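You operate a simulated robot arm through the tools that you are given. There is no shell and no other tool. Be economical: measure what you need, move in short steps, check, and stop when the job is done.

You are at the controls of a simulated two-armed robot. One attempt, no reset.

Task
Count the small white cans on the top of the long steel bench, then put as many of the blue can with a white bands from the top of the long steel bench on the shelf of the trial bench. Put one of the small blue cans from the top of the long steel bench on the top of the side table. Pick up the white can from the top of the side table with one hand, pass it to the other hand and put it on the top of the shelf at the near conveyor. Fetch the white can with a blue button and stand it on the low shelf under the bath dials. Put the small pink can on the top of the side table away on the top of the side bench. Any order will do. Set down upright: blue can with a white band, small blue can, white can, white can with a blue button, small pink can.

The check looks at the end state, three seconds after you hand in, the way a careful person would. Anything else that was tipped, shoved, dropped, spilled or broken makes it a failure.

Robot
Two 6-joint arms with two-finger parallel grippers on one trunk, on a base that drives. Base frame: it is fixed to the floor where the robot stands at the start and does not move with it; the origin is under the middle of the robot, x ahead of it, y to its left, z up; the surface under the hand at the start is at about z = 88. Lengths are in cm, angles in degrees, forces in N, time in s.
The left shoulder is at the start at [-7.7, 17.7, 83.2], the right one opposite. With the tool pointing down near the work surface each hand reaches from about 10 to 72 cm from the robot's upright axis, wherever it stands, measured 20 degrees to its own side. Places, roughly: blue can with a white band (5x5x15 cm) [60, -40, 90]; low shelf under the bath dials [620, -300, 30]; shelf of the trial bench [370, 240, 30]; small blue can (4x4x11 cm) [50, -80, 90]; small blue can (4x4x12 cm) [70, -40, 90]; small pink can (4x4x11 cm) [310, 10, 90]; small white can (4x4x11 cm) [70, -30, 90]; top of the shelf at the near conveyor (19x30 cm) [354, 2, 90]; top of the side bench [630, -90, 80]; top of the side table [290, -30, 90]; white can (5x5x15 cm) [300, -10, 90]; white can with a blue button (5x5x15 cm) [310, 0, 90]. Payload 1.57 kg a hand.
Tool frame (each hand has its own): the origin (TCP) lies between the finger pads and is the grasp point; the fingertips stand 3 cm ahead of it; z points along the fingers, y is the line along which they close. Largest opening 8 cm; finger width 1.7, thickness 1.2; the body of the gripper, 4 by 8.2 cm, starts 8 cm behind the TCP.
Orientation is told as [roll, pitch, yaw] about the base's x, y, z axes, in that order, counted from this pose: with the fingers straight down and closing along the base's y, the tool's x points along the base's -x, its y along +y and its z along -z.

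Tools
- The arms move only by the tool drive_tool. It takes "left_plan", "right_plan" or both (then of equal length, played together; a hand with none holds still); each is a list of rows, each a list of 2 entries, a list of its own where there are three numbers: the shift along the tool's x, y, z in cm, then the turn, a rotation vector about the tool's x, y, z in degrees. In form: [[[tx, ty, tz], [rx, ry, rz]], ...]. A call has 1 to 12 rows; each row shifts and turns the commanded pose from where the row before left it, along the tool's axes as they then stand. "left_grip" and "right_grip" are, for a hand that has rows, the opening, from 0 (shut) to 1 (fully open), set as the call begins (left out, the last holds). Each row takes 0.2 s and may step no farther than 5 cm and 8.6 degrees from the row before; otherwise, or with a gripper value out of range, the whole call is refused. Where a pose cannot be reached the arm comes as near as it can. A force on the tool above 40 N (or 10 N above the force at the start of the call, whichever is more), or a blocked arm, ends the call early, and 0.2 s more pass. The fingers move at their own pace (about 7.2 cm/s each) and stop on an object; they squeeze with about 31 N. The grip force told is the motor's: it shows also when the fingers shut on nothing. Time passes only in rows, and 0.2 s behind the last, so rows that do not move let the fingers close. It gives the time, the measured TCP pose, the force on the tool (base axes), the opening and the grip force at its end, in the units of the frame above (readings bear some noise), with the torque about the TCP (base axes, N m) and any sound that the robot's microphone picked up.
- Cameras (640 x 400 px; columns grow to the right, rows downward): "scene" is now at [3.62, 0.5, 155.4]; the picture's right is [0.06, -1.00, 0.00], its down [-0.77, -0.05, -0.64] and it looks along [0.64, 0.04, -0.77] (base axes); focal length 295 px, centre (320, 200). "left" rides on the left gripper at [7.2, 0.7, -12.2] in its tool frame; the picture's right is [-0.09, 1.00, 0.00], its down [-0.84, -0.08, -0.54] and it looks along [-0.54, -0.05, 0.84] (tool axes); focal length 238 px, centre (320, 200). "right" rides on the right gripper at [7.2, -0.7, -12.2] in its tool frame; the picture's right is [0.09, 1.00, 0.00], its down [-0.84, 0.08, -0.54] and it looks along [-0.54, 0.05, 0.84] (tool axes); focal length 238 px, centre (320, 200). There is no depth. A picture from a camera that has moved, and an enlarged one, comes with that camera's place and axes in the base frame and with its lens.
- camera(camera): a new picture of that camera. The clock stands still meanwhile.
- lift_body(by): slides the trunk up (or, below 0, down) by that many cm; the arms and the scene camera ride with it, the base frame stays. It gives what a move gives, with no picture.
- drive_base(legs): drives the robot by 1 to 6 legs, each [ahead, left, turn to the left] in cm, cm and degrees, along the robot's own axes; the way and the turn of a leg run together, so that a leg with both is an arc; at most 150 cm and 180 degrees a leg. The arms and the cameras ride along, it lands a little off, and it stops where it bumps. It gives what a move gives.
- pan_tilt(pan, tilt): turns the head with the scene camera to pan (to the left, within 143 degrees either way) and tilt (down, from -29 to 69), counted from straight ahead of the robot. It gives what a move gives.
- enlarge(camera, box): a new picture of the part [left, top, right, bottom] of that camera's present view, enlarged. The clock stands still meanwhile.
- job_done(): hands the job in; it is judged then, once.

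Go step by step. Nothing tells you exact positions but the pictures and the camera data: compare them with the known pose of the tool, close in by small moves and look again before you grip or let go. The budget is 217 turns and 212 pictures, counting those below and the enlarged ones. Unless the task says otherwise, let go and move clear before handing in.

The tools are called after "Call:" by a JSON object that holds its "op" and its "data". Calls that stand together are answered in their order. drive_tool: Moves the arms, as the interface text tells. Its arguments: {"type":"object","properties":{"left_plan":{"type":"array","items":{"type":"array"}},"left_grip":{"type":"number"},"right_plan":{"type":"array","items":{"type":"array"}},"right_grip":{"type":"number"}},"required":[]} The other tools are called the same way: lift_body (by) slides the trunk up or down; drive_base (legs) drives the base; pan_tilt (pan, tilt) turns the head that bears the scene camera; camera (camera) takes a picture; enlarge (camera, box) takes an enlarged picture of a part of a camera's view; job_done () hands the job in.

At the start:

```text
t: 0.0
left_tcp_pos: [39.95, 10.74, 115.28]
left_tcp_rot: [0.0, 0.0, -0.1]
left_force: [-0.3, 0.3, 0.5]
left_moment: [-0.03, 0.0, 0.03]
left_gripper_width: 7.99
left_finger_force: 0.0
right_tcp_pos: [36.77, -19.06, 118.18]
right_tcp_rot: [0.0, 0.0, 0.1]
right_force: [0.2, -1.0, -0.2]
right_moment: [0.01, 0.03, -0.02]
right_gripper_width: 7.98
right_finger_force: 0.1
trunk travel left (down, up): [-27.5, 5.3]
robot x, y, heading: [-0.09, 0.11, -0.1]
head pan, tilt: [3.7, 50.1]
```

scene: 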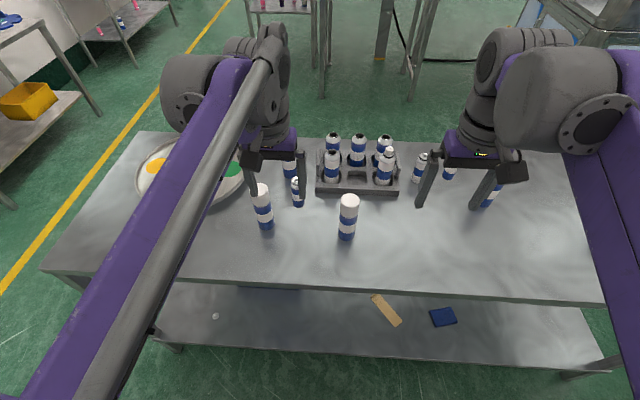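
right: 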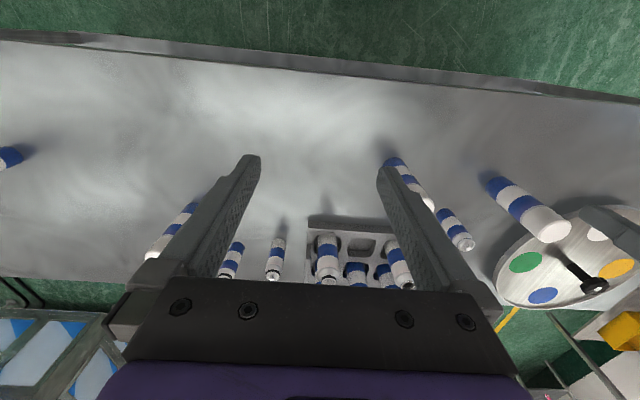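
left: 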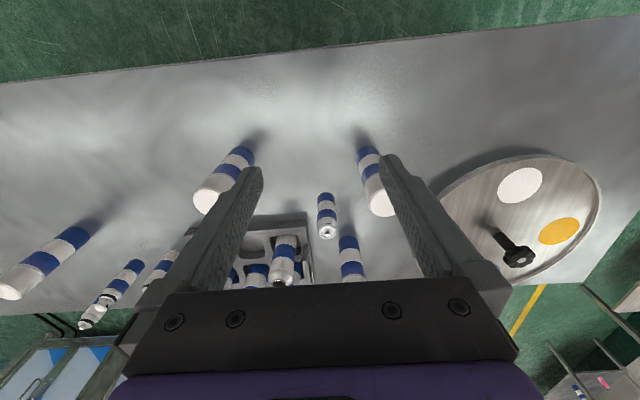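

I see the steel bench with several blue/white cans and a tray. I'll look closer to tell the kinds apart.

Call:
{"op": "enlarge", "data": {"camera": "scene", "box": [230, 120, 390, 250]}}

Call:
{"op": "enlarge", "data": {"camera": "scene", "box": [370, 120, 530, 250]}}

Call:
{"op": "pan_tilt", "data": {"pan": -40, "tilt": 40}}

Call:
{"op": "camera", "data": {"camera": "scene"}}

```text
3.08 times, centred on (310, 185) of scene
camera zoom: at [3.62, 0.5, 155.4], right [0.06, -1.0, 0.0], down [-0.77, -0.05, -0.64], along [0.64, 0.04, -0.77], focal length 908 px, centre (351, 246)
```

zoom: 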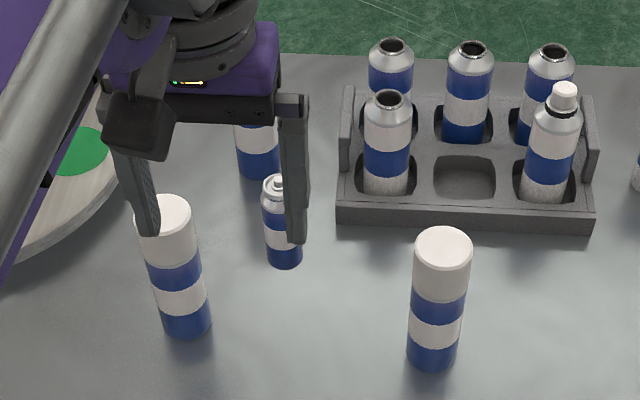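

```text
3.08 times, centred on (450, 185) of scene
camera zoom: at [3.62, 0.5, 155.4], right [0.06, -1.0, 0.0], down [-0.77, -0.05, -0.64], along [0.64, 0.04, -0.77], focal length 908 px, centre (-80, 246)
```

zoom: 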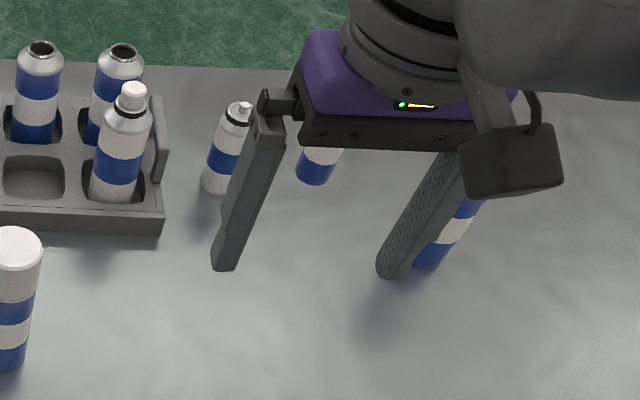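

```text
t: 1.1
left_tcp_pos: [39.93, 10.76, 115.21]
left_tcp_rot: [0.0, 0.1, 0.0]
left_force: [0.5, -0.1, -0.3]
left_moment: [0.0, -0.01, 0.01]
left_gripper_width: 7.98
left_finger_force: 0.0
right_tcp_pos: [36.81, -18.96, 118.32]
right_tcp_rot: [0.0, 0.1, 0.0]
right_force: [0.5, 0.1, -0.7]
right_moment: [0.01, -0.01, 0.01]
right_gripper_width: 8.02
right_finger_force: 0.0
trunk travel left (down, up): [-27.5, 5.3]
robot x, y, heading: [-0.11, -0.13, 0.2]
head pan, tilt: [-40.0, 40.0]
```

```text
206 pictures are left
camera scene: at [2.46, -5.45, 156.82], right [-0.64, -0.77, 0.0], down [-0.49, 0.41, -0.77], along [0.59, -0.49, -0.64], focal length 295 px, centre (320, 200)
```

scene: 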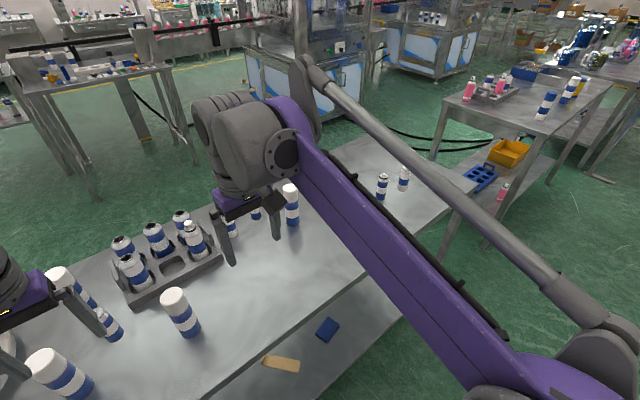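

Colors matter here; zooming in further.

Call:
{"op": "enlarge", "data": {"camera": "scene", "box": [360, 160, 424, 200]}}

Call:
{"op": "enlarge", "data": {"camera": "scene", "box": [100, 170, 310, 301]}}

Call:
{"op": "enlarge", "data": {"camera": "scene", "box": [0, 255, 220, 400]}}

Call:
{"op": "enlarge", "data": {"camera": "right", "box": [140, 130, 480, 300]}}

Call:
{"op": "enlarge", "data": {"camera": "left", "box": [0, 130, 400, 330]}}

```text
10.00 times, centred on (392, 180) of scene
camera zoom: at [2.46, -5.45, 156.82], right [-0.64, -0.77, 0.0], down [-0.49, 0.41, -0.77], along [0.59, -0.49, -0.64], focal length 2950 px, centre (-400, 400)
```

zoom: 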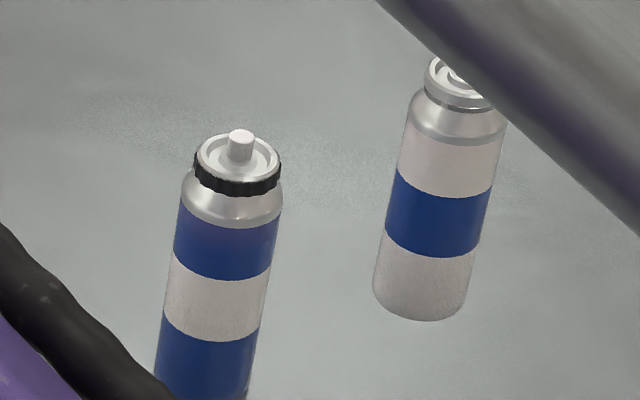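

```text
3.05 times, centred on (205, 236) of scene
camera zoom: at [2.46, -5.45, 156.82], right [-0.64, -0.77, 0.0], down [-0.49, 0.41, -0.77], along [0.59, -0.49, -0.64], focal length 899 px, centre (670, 92)
```

zoom: 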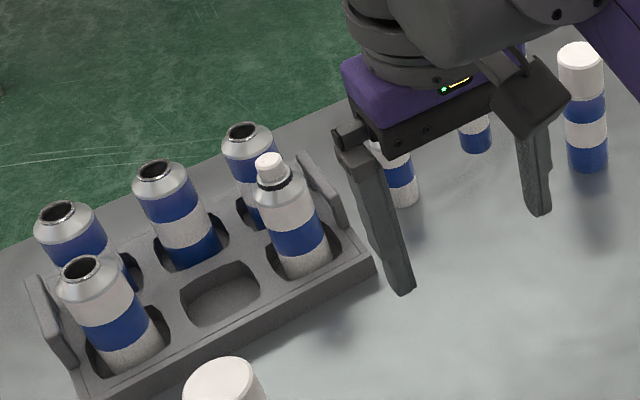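

```text
2.76 times, centred on (110, 328) of scene
camera zoom: at [2.46, -5.45, 156.82], right [-0.64, -0.77, 0.0], down [-0.49, 0.41, -0.77], along [0.59, -0.49, -0.64], focal length 814 px, centre (899, -152)
```

zoom: 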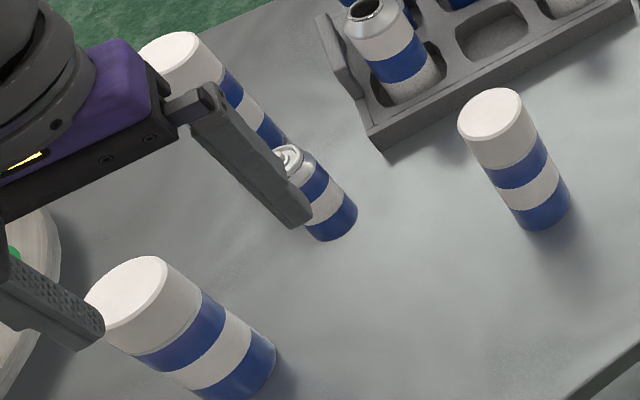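

```text
1.88 times, centred on (310, 215) of right
camera zoom: at [29.51, -19.75, 130.42], right [-0.09, 1.0, 0.0], down [0.84, 0.08, 0.54], along [0.54, 0.05, -0.84], focal length 449 px, centre (339, 172)
```

zoom: 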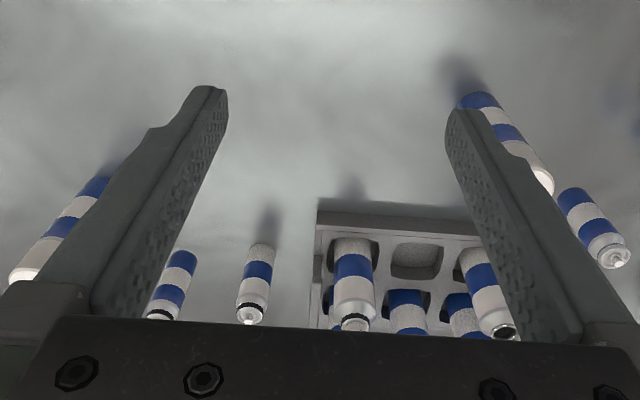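

```text
1.60 times, centred on (200, 230) of left
camera zoom: at [32.83, 11.31, 127.5], right [0.09, 1.0, 0.0], down [0.84, -0.08, 0.54], along [0.54, -0.05, -0.84], focal length 381 px, centre (512, 152)
```

zoom: 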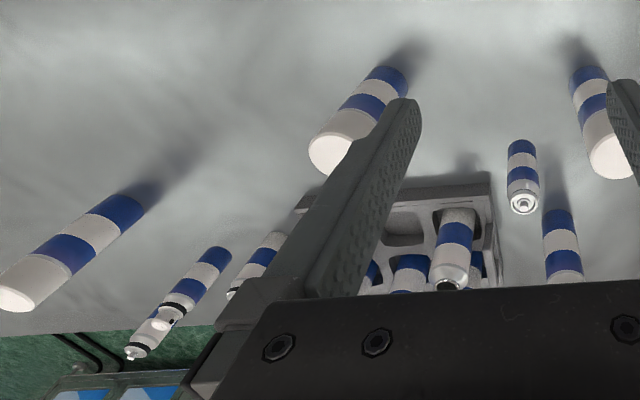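

Bench items so far: large blue/white/blue cans with white caps, small blue ones, small white ones, and full-size bottles in the tray. Let me move the arms up and look at the entire bench.

Call:
{"op": "drive_tool", "data": {"left_plan": [[[5, 0, 0], [0, 0, 0]], [[5, 0, 0], [0, 0, 0]], [[5, 3, 0], [0, 0, 0]], [[0, 4, -4], [0, 0, 0]], [[0, 4, -4], [0, 0, 0]], [[0, 4, -4], [0, 0, 0]]], "right_plan": [[[5, 0, 0], [0, 0, 0]], [[5, 0, 0], [0, 0, 0]], [[5, -3, 0], [0, 0, 0]], [[0, -4, -4], [0, 0, 0]], [[0, -4, -4], [0, 0, 0]], [[0, -4, -4], [0, 0, 0]]]}}

Call:
{"op": "pan_tilt", "data": {"pan": -10, "tilt": 40}}

Call:
{"op": "camera", "data": {"camera": "scene"}}

Call:
{"op": "pan_tilt", "data": {"pan": -50, "tilt": 30}}

Call:
{"op": "camera", "data": {"camera": "scene"}}

```text
refused: row 3 steps farther than a row can; nothing moved
```

```text
t: 2.1
left_tcp_pos: [39.98, 10.85, 115.16]
left_tcp_rot: [0.0, 0.0, 0.0]
left_force: [-0.3, -0.2, 0.9]
left_moment: [0.02, 0.01, 0.02]
left_gripper_width: 7.99
left_finger_force: 0.1
right_tcp_pos: [36.78, -18.95, 118.18]
right_tcp_rot: [0.0, 0.1, -0.1]
right_force: [0.8, -0.1, 0.2]
right_moment: [0.01, 0.0, -0.01]
right_gripper_width: 8.0
right_finger_force: 0.1
trunk travel left (down, up): [-27.5, 5.3]
robot x, y, heading: [0.07, -0.04, -0.1]
head pan, tilt: [-10.0, 40.0]
```

```text
200 pictures are left
camera scene: at [4.32, -1.47, 156.83], right [-0.17, -0.98, 0.0], down [-0.63, 0.11, -0.77], along [0.75, -0.13, -0.64], focal length 295 px, centre (320, 200)
```

scene: 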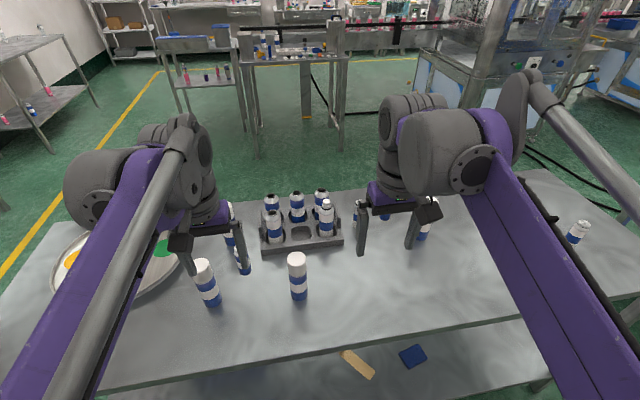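

```text
t: 3.1
left_tcp_pos: [39.85, 10.74, 115.29]
left_tcp_rot: [0.0, 0.0, 0.0]
left_force: [0.3, 0.5, -0.1]
left_moment: [-0.01, -0.01, 0.0]
left_gripper_width: 8.02
left_finger_force: 0.1
right_tcp_pos: [36.65, -19.02, 118.17]
right_tcp_rot: [0.0, 0.0, 0.0]
right_force: [0.5, 1.3, 0.1]
right_moment: [-0.02, 0.01, 0.03]
right_gripper_width: 7.99
right_finger_force: 0.1
trunk travel left (down, up): [-27.5, 5.3]
robot x, y, heading: [0.18, -0.33, 0.2]
head pan, tilt: [-50.0, 30.0]
```

```text
199 pictures are left
camera scene: at [1.76, -6.91, 158.36], right [-0.77, -0.64, 0.0], down [-0.32, 0.38, -0.87], along [0.56, -0.66, -0.5], focal length 295 px, centre (320, 200)
```

scene: 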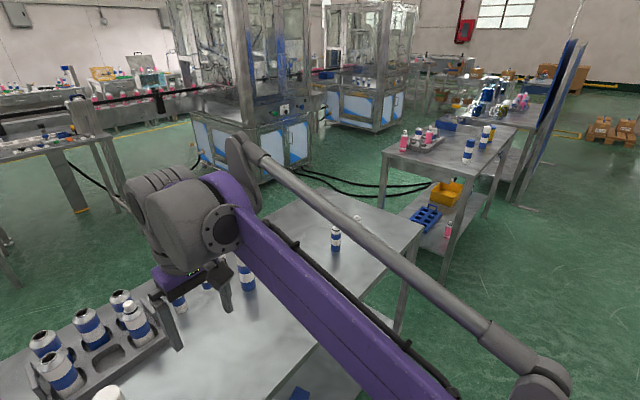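

I'll tuck the arms up and back, then look over the bench again.

Call:
{"op": "drive_tool", "data": {"left_plan": [[[4, 2, -2], [0, 0, 0]], [[4, 2, -2], [0, 0, 0]], [[4, 2, -2], [0, 0, 0]], [[2, 3, -3], [0, 0, 0]], [[0, 3, -3], [0, 0, 0]]], "right_plan": [[[4, 2, -2], [0, 0, 0]], [[4, 2, -2], [0, 0, 0]], [[4, 2, -2], [0, 0, 0]], [[2, 2, -3], [0, 0, 0]], [[0, 2, -3], [0, 0, 0]]]}}

Call:
{"op": "camera", "data": {"camera": "scene"}}

Call:
{"op": "camera", "data": {"camera": "right"}}

Call:
{"op": "camera", "data": {"camera": "left"}}

```text
t: 4.3
left_tcp_pos: [26.09, 23.1, 127.45]
left_tcp_rot: [0.0, 0.1, 0.0]
left_force: [0.0, -0.3, -0.4]
left_moment: [-0.05, -0.01, 0.01]
left_gripper_width: 7.99
left_finger_force: 0.0
right_tcp_pos: [22.84, -8.72, 130.27]
right_tcp_rot: [-0.2, -0.1, -0.1]
right_force: [0.8, 0.6, -0.2]
right_moment: [-0.02, 0.02, 0.01]
right_gripper_width: 7.99
right_finger_force: 0.2
trunk travel left (down, up): [-27.5, 5.3]
robot x, y, heading: [-0.01, -0.15, -0.1]
head pan, tilt: [-50.0, 30.0]
```

```text
198 pictures are left
camera scene: at [1.98, -6.82, 158.37], right [-0.77, -0.64, 0.0], down [-0.32, 0.38, -0.87], along [0.56, -0.66, -0.5], focal length 295 px, centre (320, 200)
```

scene: 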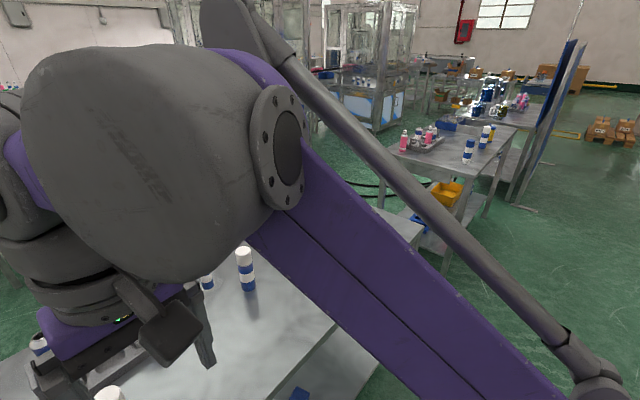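

```text
197 pictures are left
camera right: at [15.68, -9.58, 142.52], right [-0.09, 1.0, 0.0], down [0.84, 0.08, 0.54], along [0.54, 0.05, -0.84], focal length 238 px, centre (320, 200)
```

right: 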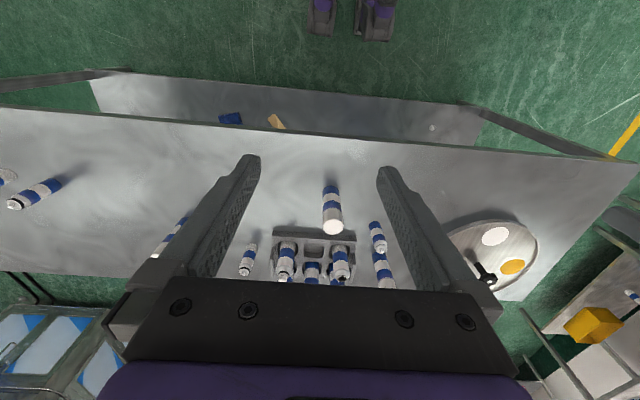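

```text
196 pictures are left
camera left: at [18.99, 23.6, 139.73], right [0.09, 1.0, 0.0], down [0.84, -0.08, 0.54], along [0.54, -0.05, -0.84], focal length 238 px, centre (320, 200)
```

left: 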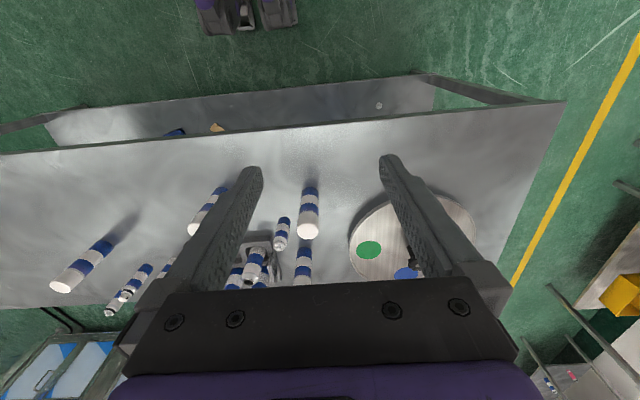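

I'll drive right along the bench to view its right end.

Call:
{"op": "drive_base", "data": {"legs": [[0, -50, 0]]}}

Call:
{"op": "camera", "data": {"camera": "right"}}

Call:
{"op": "pan_tilt", "data": {"pan": 0, "tilt": 45}}

Call:
{"op": "camera", "data": {"camera": "scene"}}

Call:
{"op": "camera", "data": {"camera": "left"}}

```text
t: 9.2
left_tcp_pos: [25.84, -27.5, 127.4]
left_tcp_rot: [-0.1, 0.0, -1.1]
left_force: [-0.3, -0.6, 0.2]
left_moment: [-0.05, -0.01, 0.01]
left_gripper_width: 8.02
left_finger_force: 0.2
right_tcp_pos: [22.09, -59.24, 130.32]
right_tcp_rot: [0.0, -0.1, -1.1]
right_force: [-0.3, 0.3, -0.7]
right_moment: [-0.01, -0.02, -0.02]
right_gripper_width: 8.02
right_finger_force: 0.1
trunk travel left (down, up): [-27.5, 5.3]
robot x, y, heading: [-0.56, -49.91, -1.2]
head pan, tilt: [-50.0, 30.0]
```

```text
195 pictures are left
camera right: at [14.86, -59.88, 142.5], right [-0.07, 1.0, 0.0], down [0.84, 0.06, 0.54], along [0.54, 0.04, -0.84], focal length 238 px, centre (320, 200)
```

right: 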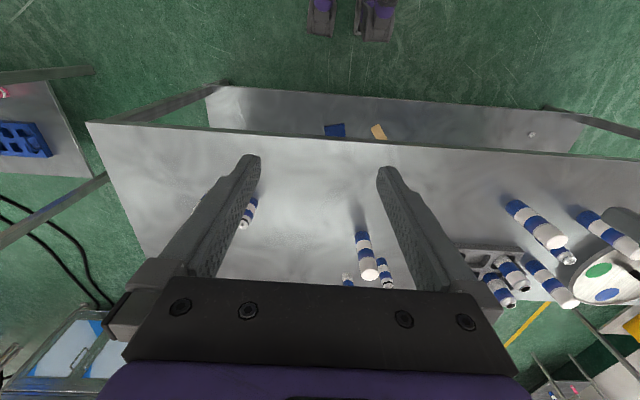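

```text
t: 10.4
left_tcp_pos: [25.87, -27.45, 127.45]
left_tcp_rot: [0.0, -0.1, -1.1]
left_force: [0.8, 0.0, -0.6]
left_moment: [0.02, 0.02, 0.01]
left_gripper_width: 8.0
left_finger_force: 0.0
right_tcp_pos: [22.21, -59.29, 130.3]
right_tcp_rot: [0.0, 0.1, -1.2]
right_force: [0.8, 0.2, 0.2]
right_moment: [0.02, -0.05, 0.02]
right_gripper_width: 8.01
right_finger_force: 0.1
trunk travel left (down, up): [-27.5, 5.3]
robot x, y, heading: [-1.03, -49.84, -1.0]
head pan, tilt: [0.0, 45.0]
```

```text
194 pictures are left
camera scene: at [3.61, -49.98, 156.1], right [-0.02, -1.0, 0.0], down [-0.71, 0.01, -0.71], along [0.71, -0.01, -0.71], focal length 295 px, centre (320, 200)
```

scene: 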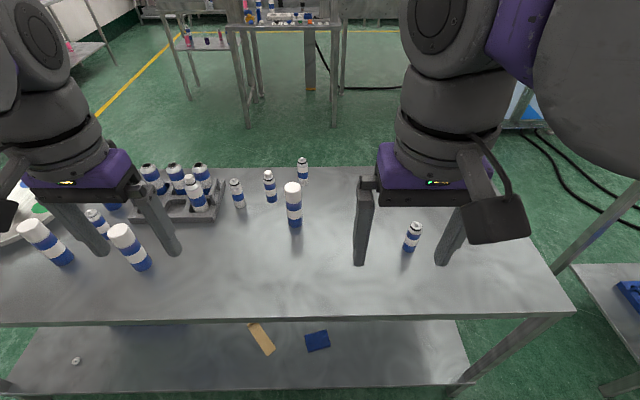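

```text
193 pictures are left
camera left: at [18.79, -26.78, 139.73], right [0.11, 0.99, 0.0], down [0.84, -0.09, 0.54], along [0.54, -0.06, -0.84], focal length 238 px, centre (320, 200)
```

left: 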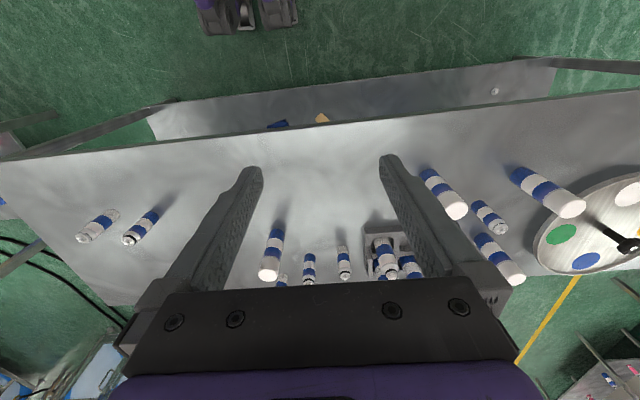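

Call:
{"op": "enlarge", "data": {"camera": "scene", "box": [210, 140, 338, 240]}}

Call:
{"op": "enlarge", "data": {"camera": "scene", "box": [400, 200, 464, 280]}}

Call:
{"op": "enlarge", "data": {"camera": "left", "box": [60, 160, 380, 290]}}

Call:
{"op": "pan_tilt", "data": {"pan": 28, "tilt": 40}}

Call:
{"op": "camera", "data": {"camera": "scene"}}

```text
4.00 times, centred on (274, 190) of scene
camera zoom: at [3.61, -49.98, 156.1], right [-0.02, -1.0, 0.0], down [-0.71, 0.01, -0.71], along [0.71, -0.01, -0.71], focal length 1180 px, centre (504, 240)
```

zoom: 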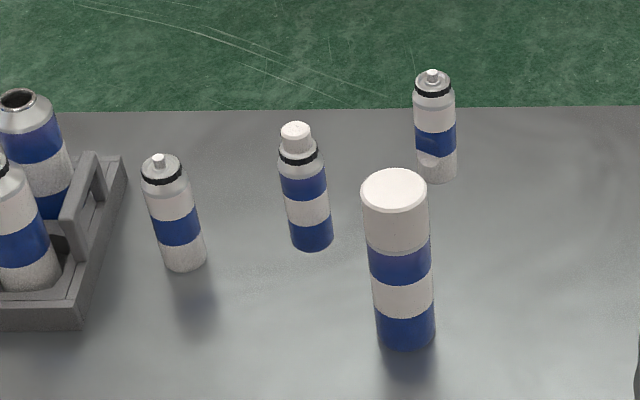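

```text
5.00 times, centred on (432, 240) of scene
camera zoom: at [3.61, -49.98, 156.1], right [-0.02, -1.0, 0.0], down [-0.71, 0.01, -0.71], along [0.71, -0.01, -0.71], focal length 1475 px, centre (-240, 0)
```

zoom: 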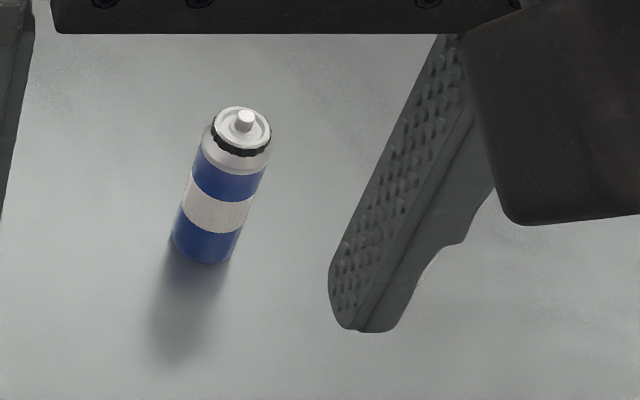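

```text
2.00 times, centred on (220, 225) of left
camera zoom: at [18.79, -26.78, 139.73], right [0.11, 0.99, 0.0], down [0.84, -0.09, 0.54], along [0.54, -0.06, -0.84], focal length 477 px, centre (520, 150)
```

zoom: 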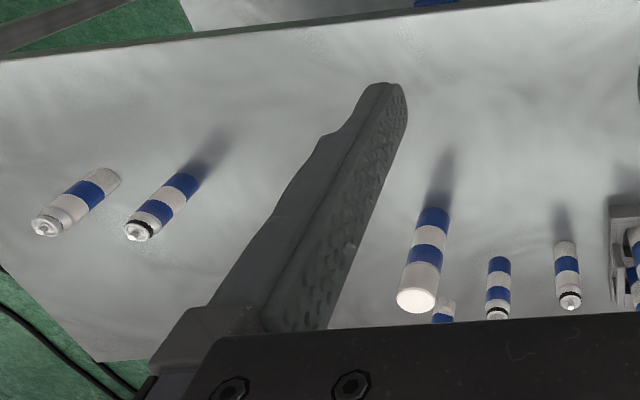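

```text
t: 11.3
left_tcp_pos: [25.82, -27.47, 127.36]
left_tcp_rot: [0.0, 0.0, -1.1]
left_force: [1.0, -0.7, -0.8]
left_moment: [-0.01, -0.01, 0.01]
left_gripper_width: 8.01
left_finger_force: 0.0
right_tcp_pos: [22.1, -59.19, 130.23]
right_tcp_rot: [0.0, 0.1, -1.2]
right_force: [-0.5, 0.6, 0.2]
right_moment: [-0.01, 0.01, 0.0]
right_gripper_width: 8.01
right_finger_force: 0.1
trunk travel left (down, up): [-27.5, 5.3]
robot x, y, heading: [-0.43, -49.94, -1.2]
head pan, tilt: [28.0, 40.0]
```

```text
189 pictures are left
camera scene: at [3.06, -45.97, 156.82], right [0.45, -0.89, 0.0], down [-0.57, -0.29, -0.77], along [0.68, 0.35, -0.64], focal length 295 px, centre (320, 200)
```

scene: 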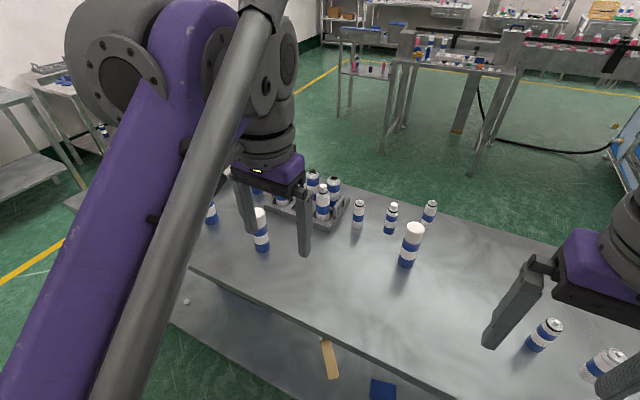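

Small white cans so far: one beside the tray, one at the back right, one at the far right – three. Now I'll go back left, checking the left end and looking around for the drive routes.

Call:
{"op": "drive_base", "data": {"legs": [[0, 57, 1]]}}

Call:
{"op": "pan_tilt", "data": {"pan": 60, "tilt": 25}}

Call:
{"op": "camera", "data": {"camera": "scene"}}

Call:
{"op": "pan_tilt", "data": {"pan": 5, "tilt": 15}}

Call:
{"op": "camera", "data": {"camera": "scene"}}

Call:
{"op": "camera", "data": {"camera": "left"}}

```text
t: 16.6
left_tcp_pos: [25.13, 27.79, 127.37]
left_tcp_rot: [0.0, 0.1, 1.0]
left_force: [-0.7, 0.2, 0.5]
left_moment: [0.01, -0.02, -0.01]
left_gripper_width: 7.99
left_finger_force: 0.0
right_tcp_pos: [22.55, -4.13, 130.25]
right_tcp_rot: [0.0, 0.0, 1.1]
right_force: [0.4, -0.1, 0.4]
right_moment: [-0.02, 0.0, -0.02]
right_gripper_width: 8.0
right_finger_force: 0.1
trunk travel left (down, up): [-27.5, 5.3]
robot x, y, heading: [-0.45, 4.43, 0.9]
head pan, tilt: [28.0, 40.0]
```

```text
t: 17.6
left_tcp_pos: [25.17, 27.89, 127.42]
left_tcp_rot: [0.0, 0.0, 1.0]
left_force: [-0.2, 1.2, -1.0]
left_moment: [0.0, 0.0, -0.01]
left_gripper_width: 8.0
left_finger_force: 0.0
right_tcp_pos: [22.53, -4.12, 130.21]
right_tcp_rot: [0.1, 0.0, 1.0]
right_force: [-0.3, -0.3, -0.3]
right_moment: [0.0, 0.01, -0.03]
right_gripper_width: 8.02
right_finger_force: 0.1
trunk travel left (down, up): [-27.5, 5.3]
robot x, y, heading: [-0.41, 4.17, 1.2]
head pan, tilt: [60.0, 25.0]
```

```text
188 pictures are left
camera scene: at [0.0, 12.44, 159.15], right [0.87, -0.49, 0.0], down [-0.21, -0.37, -0.91], along [0.44, 0.79, -0.42], focal length 295 px, centre (320, 200)
```

scene: 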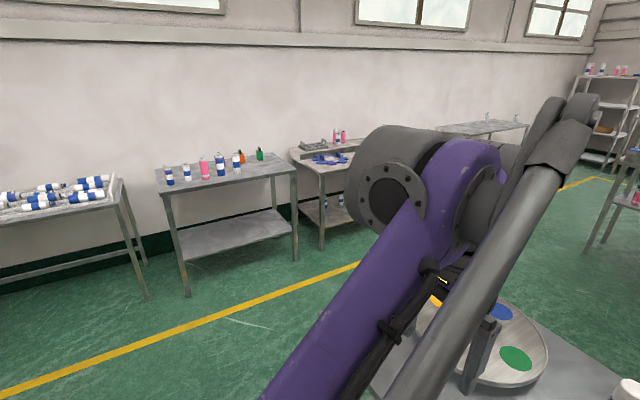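

```text
t: 18.8
left_tcp_pos: [25.24, 27.73, 127.47]
left_tcp_rot: [0.2, 0.0, 1.0]
left_force: [-0.7, 0.3, 0.2]
left_moment: [-0.03, -0.01, -0.02]
left_gripper_width: 7.99
left_finger_force: 0.0
right_tcp_pos: [22.48, -4.1, 130.22]
right_tcp_rot: [0.0, 0.0, 1.0]
right_force: [0.4, -1.1, 0.2]
right_moment: [-0.03, 0.0, -0.01]
right_gripper_width: 7.99
right_finger_force: 0.1
trunk travel left (down, up): [-27.5, 5.3]
robot x, y, heading: [-0.08, 4.54, 0.8]
head pan, tilt: [5.0, 15.0]
```

```text
187 pictures are left
camera scene: at [4.81, 5.36, 160.78], right [0.1, -0.99, 0.0], down [-0.26, -0.03, -0.97], along [0.96, 0.1, -0.26], focal length 295 px, centre (320, 200)
```

scene: 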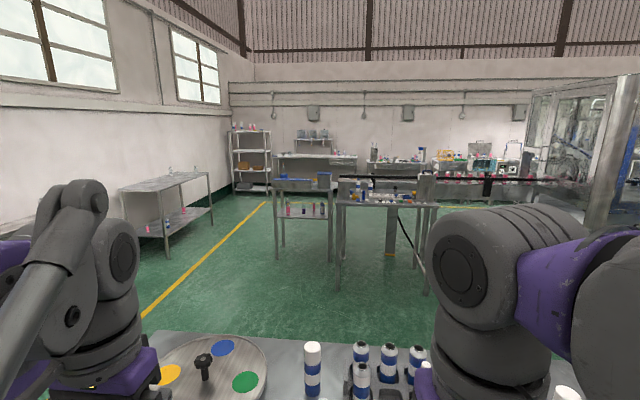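

```text
186 pictures are left
camera left: at [17.99, 28.23, 139.73], right [0.08, 1.0, 0.0], down [0.84, -0.06, 0.54], along [0.54, -0.04, -0.84], focal length 238 px, centre (320, 200)
```

left: 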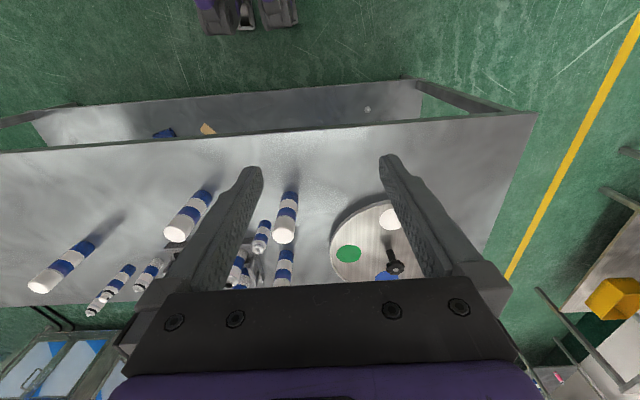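

Call:
{"op": "enlarge", "data": {"camera": "scene", "box": [260, 130, 452, 250]}}

Call:
{"op": "enlarge", "data": {"camera": "scene", "box": [325, 165, 445, 240]}}

Call:
{"op": "enlarge", "data": {"camera": "scene", "box": [100, 150, 228, 270]}}

```text
3.33 times, centred on (356, 190) of scene
camera zoom: at [4.81, 5.36, 160.78], right [0.1, -0.99, 0.0], down [-0.26, -0.03, -0.97], along [0.96, 0.1, -0.26], focal length 984 px, centre (200, 233)
```

zoom: 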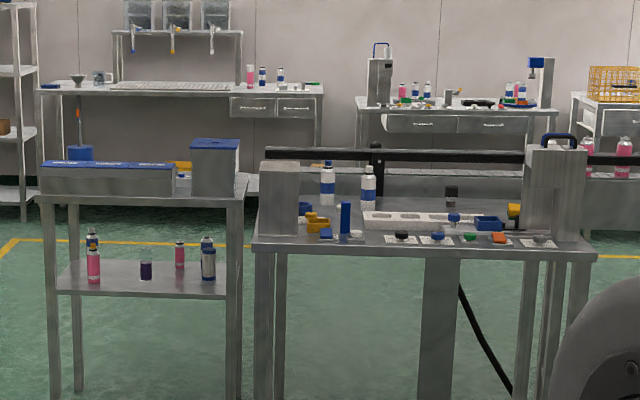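

```text
5.33 times, centred on (385, 202) of scene
camera zoom: at [4.81, 5.36, 160.78], right [0.1, -0.99, 0.0], down [-0.26, -0.03, -0.97], along [0.96, 0.1, -0.26], focal length 1574 px, centre (-27, 187)
```

zoom: 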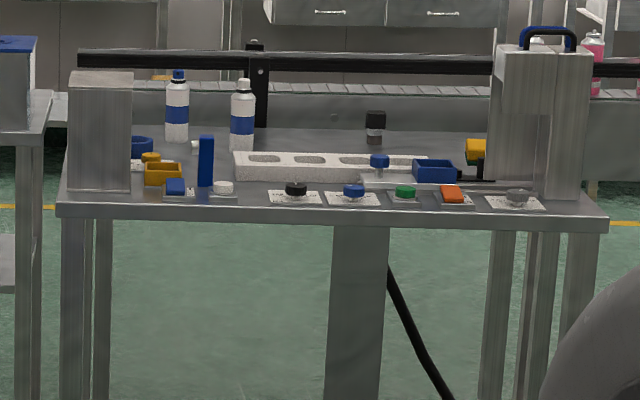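

```text
3.33 times, centred on (164, 210) of scene
camera zoom: at [4.81, 5.36, 160.78], right [0.1, -0.99, 0.0], down [-0.26, -0.03, -0.97], along [0.96, 0.1, -0.26], focal length 984 px, centre (840, 167)
```

zoom: 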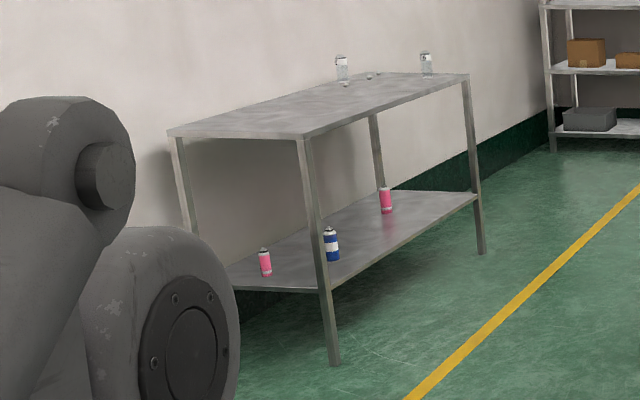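

The trial bench is the long table at left front with a low shelf; the side table is straight ahead with two white bottles. I'll tilt both hands 60° forward so that the cans can be set into the low shelf upright.

Call:
{"op": "drive_tool", "data": {"left_plan": [[[0, 0, 0], [0, -8.5, 0]], [[0, 0, 0], [0, -8.5, 0]], [[0, 0, 0], [0, -8.5, 0]], [[0, 0, 0], [0, -8.5, 0]], [[0, 0, 0], [0, -8.5, 0]], [[0, 0, 0], [0, -8.5, 0]], [[0, 0, 0], [0, -8.5, 0]]], "right_plan": [[[0, 0, 0], [0, -8.5, 0]], [[0, 0, 0], [0, -8.5, 0]], [[0, 0, 0], [0, -8.5, 0]], [[0, 0, 0], [0, -8.5, 0]], [[0, 0, 0], [0, -8.5, 0]], [[0, 0, 0], [0, -8.5, 0]], [[0, 0, 0], [0, -8.5, 0]]]}}

Call:
{"op": "pan_tilt", "data": {"pan": 0, "tilt": 50}}

Call:
{"op": "camera", "data": {"camera": "scene"}}

Call:
{"op": "camera", "data": {"camera": "left"}}

Call:
{"op": "camera", "data": {"camera": "right"}}

```text
t: 20.4
left_tcp_pos: [25.11, 27.75, 127.43]
left_tcp_rot: [0.2, -59.7, 0.8]
left_force: [-0.8, -0.6, 0.0]
left_moment: [0.01, 0.02, 0.06]
left_gripper_width: 7.99
left_finger_force: 0.1
right_tcp_pos: [22.53, -4.26, 130.23]
right_tcp_rot: [0.2, -59.6, 0.8]
right_force: [0.2, -0.3, 0.3]
right_moment: [0.05, 0.01, 0.02]
right_gripper_width: 8.0
right_finger_force: 0.1
trunk travel left (down, up): [-27.5, 5.3]
robot x, y, heading: [-0.47, 4.22, 0.9]
head pan, tilt: [5.0, 15.0]
```

```text
t: 21.4
left_tcp_pos: [25.12, 27.83, 127.39]
left_tcp_rot: [-0.1, -59.3, 0.9]
left_force: [0.0, -0.4, -0.6]
left_moment: [0.03, 0.0, 0.03]
left_gripper_width: 7.99
left_finger_force: 0.0
right_tcp_pos: [22.48, -4.13, 130.29]
right_tcp_rot: [0.1, -59.5, 1.0]
right_force: [-0.3, 0.4, -0.2]
right_moment: [0.01, 0.0, 0.0]
right_gripper_width: 7.99
right_finger_force: 0.1
trunk travel left (down, up): [-27.5, 5.3]
robot x, y, heading: [-0.54, 4.3, 1.2]
head pan, tilt: [0.0, 50.0]
```

```text
182 pictures are left
camera scene: at [3.22, 4.51, 155.41], right [0.02, -1.0, 0.0], down [-0.77, -0.01, -0.64], along [0.64, 0.01, -0.77], focal length 295 px, centre (320, 200)
```

scene: 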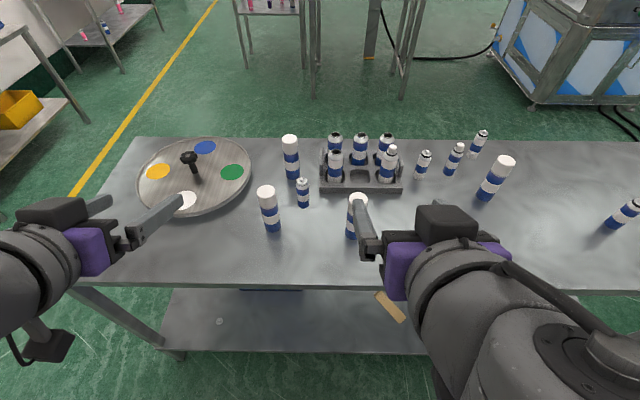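

```text
181 pictures are left
camera left: at [11.0, 28.16, 127.52], right [0.03, 1.0, 0.08], down [-0.04, -0.08, 1.0], along [1.0, -0.03, 0.04], focal length 238 px, centre (320, 200)
```

left: 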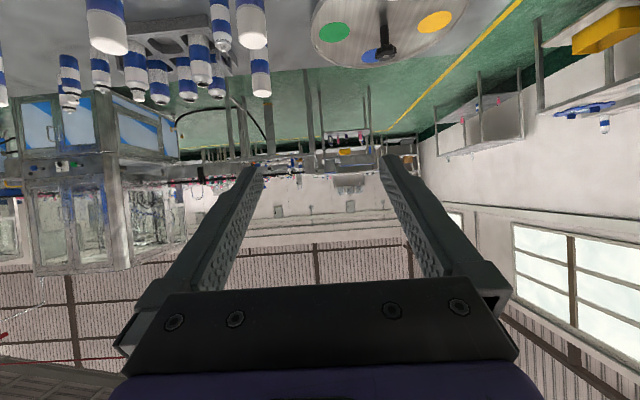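

```text
180 pictures are left
camera right: at [8.24, -5.07, 130.28], right [-0.06, 0.99, -0.08], down [-0.04, 0.08, 1.0], along [1.0, 0.07, 0.04], focal length 238 px, centre (320, 200)
```

right: 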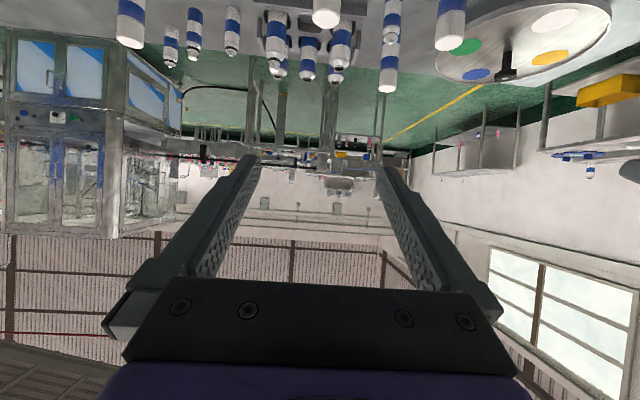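

Call:
{"op": "enlarge", "data": {"camera": "scene", "box": [250, 120, 410, 250]}}

Call:
{"op": "enlarge", "data": {"camera": "scene", "box": [400, 110, 640, 260]}}

```text
3.08 times, centred on (330, 185) of scene
camera zoom: at [3.22, 4.51, 155.41], right [0.02, -1.0, 0.0], down [-0.77, -0.01, -0.64], along [0.64, 0.01, -0.77], focal length 908 px, centre (289, 246)
```

zoom: 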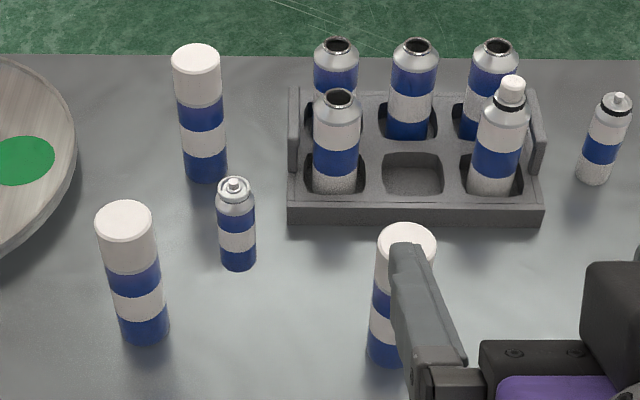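

```text
2.67 times, centred on (520, 185) of scene
camera zoom: at [3.22, 4.51, 155.41], right [0.02, -1.0, 0.0], down [-0.77, -0.01, -0.64], along [0.64, 0.01, -0.77], focal length 787 px, centre (-213, 240)
```

zoom: 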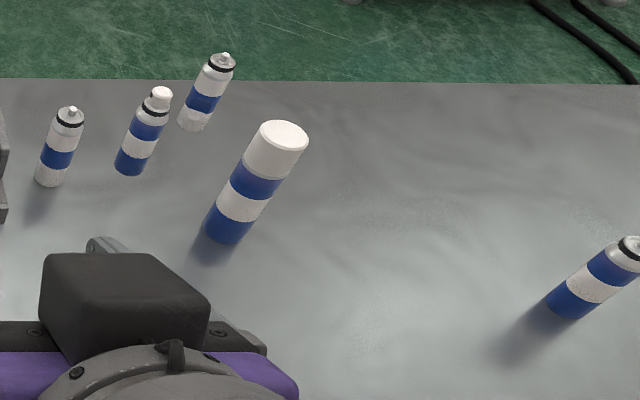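

Three small white cans confirmed, so three large blue cans go to the trial bench shelf. Approaching the two front ones now: left at about (49.4, 18.2), right at about (47.3, -3.5).

Call:
{"op": "drive_tool", "data": {"left_plan": [[[2.42, -1.2, 3.4], [0, 0, 0]], [[2.42, -1.2, 3.4], [0, 0, 0]], [[2.42, -1.2, 3.4], [0, 0, 0]], [[2.42, -1.2, 3.4], [0, 0, 0]], [[2.42, -1.2, 3.4], [0, 0, 0]], [[2.42, -1.2, 3.4], [0, 0, 0]], [[2.42, -1.2, 3.4], [0, 0, 0]], [[2.42, -1.2, 3.4], [0, 0, 0]]], "right_plan": [[[2.7, 0.08, 3.65], [0, 0, 0]], [[2.7, 0.08, 3.65], [0, 0, 0]], [[2.7, 0.08, 3.65], [0, 0, 0]], [[2.7, 0.08, 3.65], [0, 0, 0]], [[2.7, 0.08, 3.65], [0, 0, 0]], [[2.7, 0.08, 3.65], [0, 0, 0]], [[2.7, 0.08, 3.65], [0, 0, 0]], [[2.7, 0.08, 3.65], [0, 0, 0]]]}}

Call:
{"op": "camera", "data": {"camera": "scene"}}

Call:
{"op": "camera", "data": {"camera": "left"}}

Call:
{"op": "camera", "data": {"camera": "right"}}

```text
t: 23.2
left_tcp_pos: [39.67, 19.03, 96.88]
left_tcp_rot: [-0.1, -59.4, 1.1]
left_force: [0.3, 0.0, 0.2]
left_moment: [-0.01, -0.02, 0.0]
left_gripper_width: 7.99
left_finger_force: 0.0
left hand out of reach, approached as far as the arm can: row 2
right_tcp_pos: [36.73, -3.01, 96.54]
right_tcp_rot: [0.0, -59.4, 1.1]
right_force: [0.1, 0.1, 1.1]
right_moment: [0.0, 0.03, 0.05]
right_gripper_width: 7.98
right_finger_force: 0.0
trunk travel left (down, up): [-27.5, 5.3]
robot x, y, heading: [-0.4, 4.66, 1.3]
head pan, tilt: [0.0, 50.0]
```

```text
177 pictures are left
camera scene: at [3.66, 4.57, 155.41], right [0.02, -1.0, 0.0], down [-0.77, -0.01, -0.64], along [0.64, 0.01, -0.77], focal length 295 px, centre (320, 200)
```

scene: 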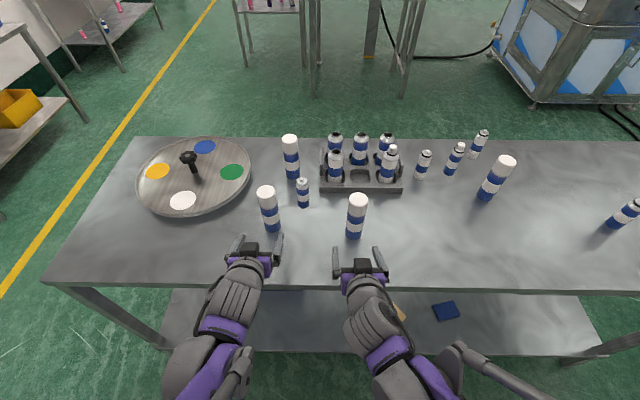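

```text
176 pictures are left
camera left: at [25.47, 19.27, 97.1], right [0.03, 1.0, 0.08], down [-0.04, -0.08, 1.0], along [1.0, -0.03, 0.04], focal length 238 px, centre (320, 200)
```

left: 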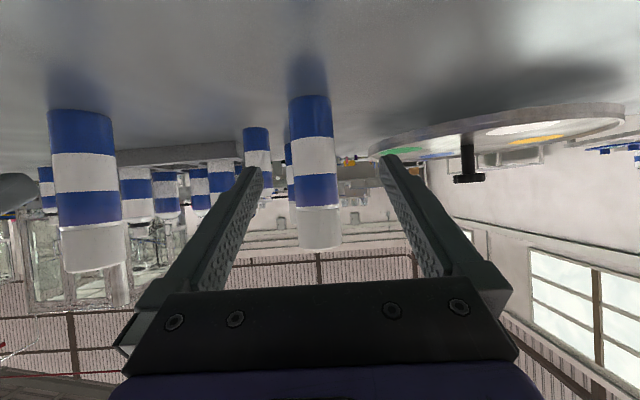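

```text
175 pictures are left
camera right: at [22.46, -4.0, 96.66], right [-0.06, 0.99, -0.08], down [-0.04, 0.08, 1.0], along [1.0, 0.07, 0.04], focal length 238 px, centre (320, 200)
```

right: 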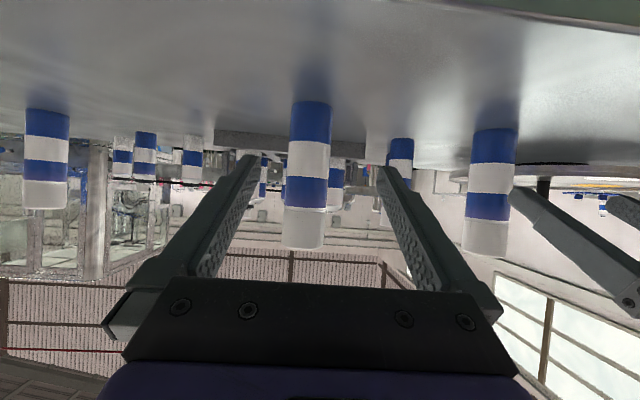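

Both cans line up between the fingers; I nudge sideways a bit, advance and close.

Call:
{"op": "drive_tool", "data": {"left_plan": [[[-1.62, -0.37, 2.8], [0, 0, 0]], [[-1.62, -0.37, 2.8], [0, 0, 0]], [[-1.62, -0.37, 2.8], [0, 0, 0]]], "right_plan": [[[-1.77, -0.23, 3.06], [0, 0, 0]], [[-1.77, -0.23, 3.06], [0, 0, 0]], [[-1.77, -0.23, 3.06], [0, 0, 0]]]}}

Call:
{"op": "enlarge", "data": {"camera": "scene", "box": [220, 160, 400, 280]}}

Call:
{"op": "camera", "data": {"camera": "left"}}

Call:
{"op": "camera", "data": {"camera": "right"}}

```text
t: 24.0
left_tcp_pos: [49.3, 17.78, 96.76]
left_tcp_rot: [0.1, -59.4, 0.9]
left_force: [-0.2, -0.4, -0.1]
left_moment: [0.01, 0.02, -0.01]
left_gripper_width: 7.99
left_finger_force: 0.0
right_tcp_pos: [47.38, -3.75, 96.57]
right_tcp_rot: [0.0, -59.5, 1.0]
right_force: [0.5, -0.5, 0.3]
right_moment: [-0.01, 0.0, 0.0]
right_gripper_width: 8.0
right_finger_force: 0.1
trunk travel left (down, up): [-27.5, 5.3]
robot x, y, heading: [-0.08, 4.8, 1.1]
head pan, tilt: [0.0, 50.0]
```

```text
3.33 times, centred on (310, 220) of scene
camera zoom: at [3.46, 4.52, 155.41], right [0.02, -1.0, 0.0], down [-0.77, -0.01, -0.64], along [0.64, 0.01, -0.77], focal length 984 px, centre (353, 133)
```

zoom: 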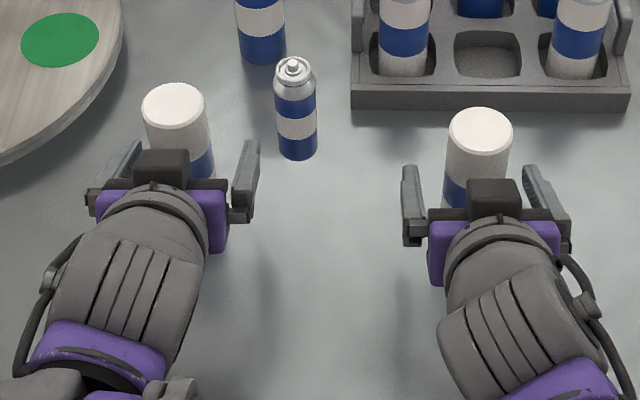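

```text
173 pictures are left
camera left: at [35.2, 18.11, 96.93], right [0.03, 1.0, 0.08], down [-0.04, -0.08, 1.0], along [1.0, -0.03, 0.04], focal length 238 px, centre (320, 200)
```

left: 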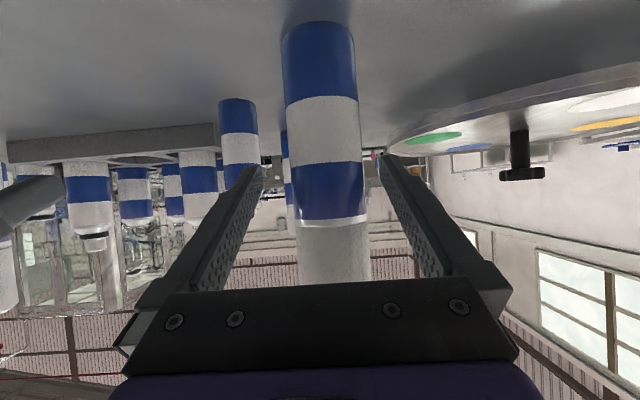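

```text
172 pictures are left
camera right: at [33.25, -4.69, 96.54], right [-0.06, 0.99, -0.08], down [-0.04, 0.08, 1.0], along [1.0, 0.07, 0.04], focal length 238 px, centre (320, 200)
```

right: 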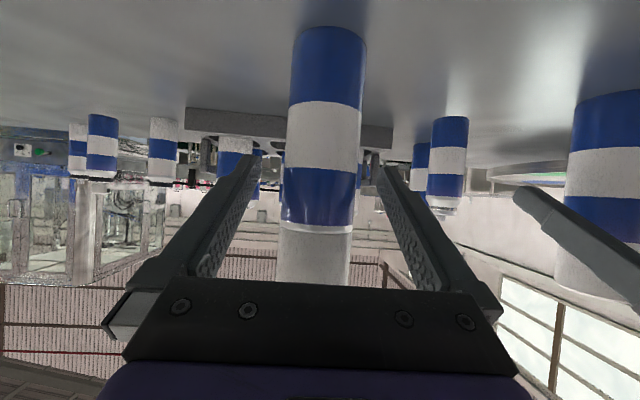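

The can centers are about 2 cm ahead still; advance a bit and grip.

Call:
{"op": "drive_tool", "data": {"left_plan": [[[-0.9, -0.05, 1.56], [0, 0, 0]]], "right_plan": [[[-0.9, 0, 1.56], [0, 0, 0]]]}}

Call:
{"op": "drive_tool", "data": {"left_plan": [[[0, 0, 0], [0, 0, 0]], [[0, 0, 0], [0, 0, 0]], [[0, 0, 0], [0, 0, 0]], [[0, 0, 0], [0, 0, 0]]], "left_grip": 0, "right_plan": [[[0, 0, 0], [0, 0, 0]], [[0, 0, 0], [0, 0, 0]], [[0, 0, 0], [0, 0, 0]], [[0, 0, 0], [0, 0, 0]]], "right_grip": 0}}

Call:
{"op": "camera", "data": {"camera": "left"}}

Call:
{"op": "camera", "data": {"camera": "right"}}

```text
t: 24.4
left_tcp_pos: [51.14, 17.72, 96.82]
left_tcp_rot: [0.0, -59.4, 1.0]
left_force: [-0.3, 0.3, -0.2]
left_moment: [0.03, 0.0, 0.02]
left_gripper_width: 7.99
left_finger_force: 0.0
right_tcp_pos: [49.2, -3.91, 96.54]
right_tcp_rot: [-0.2, -59.3, 0.9]
right_force: [0.2, -1.2, 0.2]
right_moment: [0.0, 0.02, 0.0]
right_gripper_width: 7.99
right_finger_force: 0.0
trunk travel left (down, up): [-27.5, 5.3]
robot x, y, heading: [-0.32, 4.44, 0.9]
head pan, tilt: [0.0, 50.0]
```

```text
t: 25.4
left_tcp_pos: [50.95, 17.76, 96.96]
left_tcp_rot: [0.0, -59.5, 1.0]
left_force: [1.0, 0.6, 0.3]
left_moment: [-0.07, -0.06, 0.01]
left_gripper_width: 4.38
left_finger_force: 31.1
right_tcp_pos: [48.97, -3.75, 96.63]
right_tcp_rot: [0.0, -59.5, 1.0]
right_force: [0.8, 1.6, 2.5]
right_moment: [0.11, -0.04, 0.03]
right_gripper_width: 4.36
right_finger_force: 31.0
trunk travel left (down, up): [-27.5, 5.3]
robot x, y, heading: [-0.53, 4.32, 0.8]
head pan, tilt: [0.0, 50.0]
```

```text
171 pictures are left
camera left: at [36.86, 18.0, 97.02], right [0.03, 1.0, 0.08], down [-0.04, -0.08, 1.0], along [1.0, -0.03, 0.04], focal length 238 px, centre (320, 200)
```

left: 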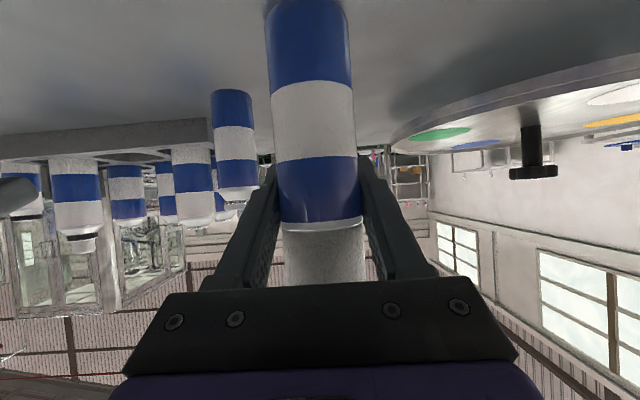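

```text
170 pictures are left
camera right: at [34.8, -4.77, 96.6], right [-0.06, 0.99, -0.08], down [-0.04, 0.08, 1.0], along [1.0, 0.07, 0.04], focal length 238 px, centre (320, 200)
```

right: 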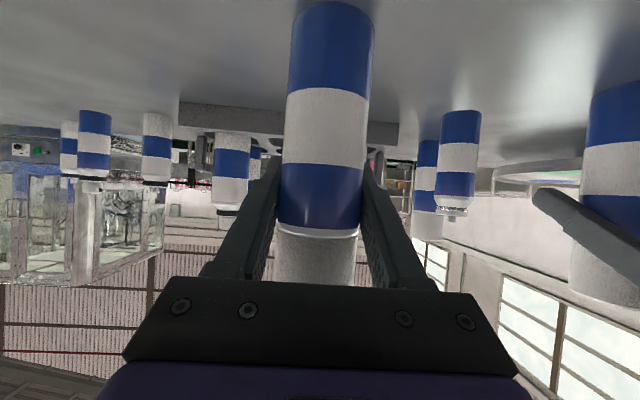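

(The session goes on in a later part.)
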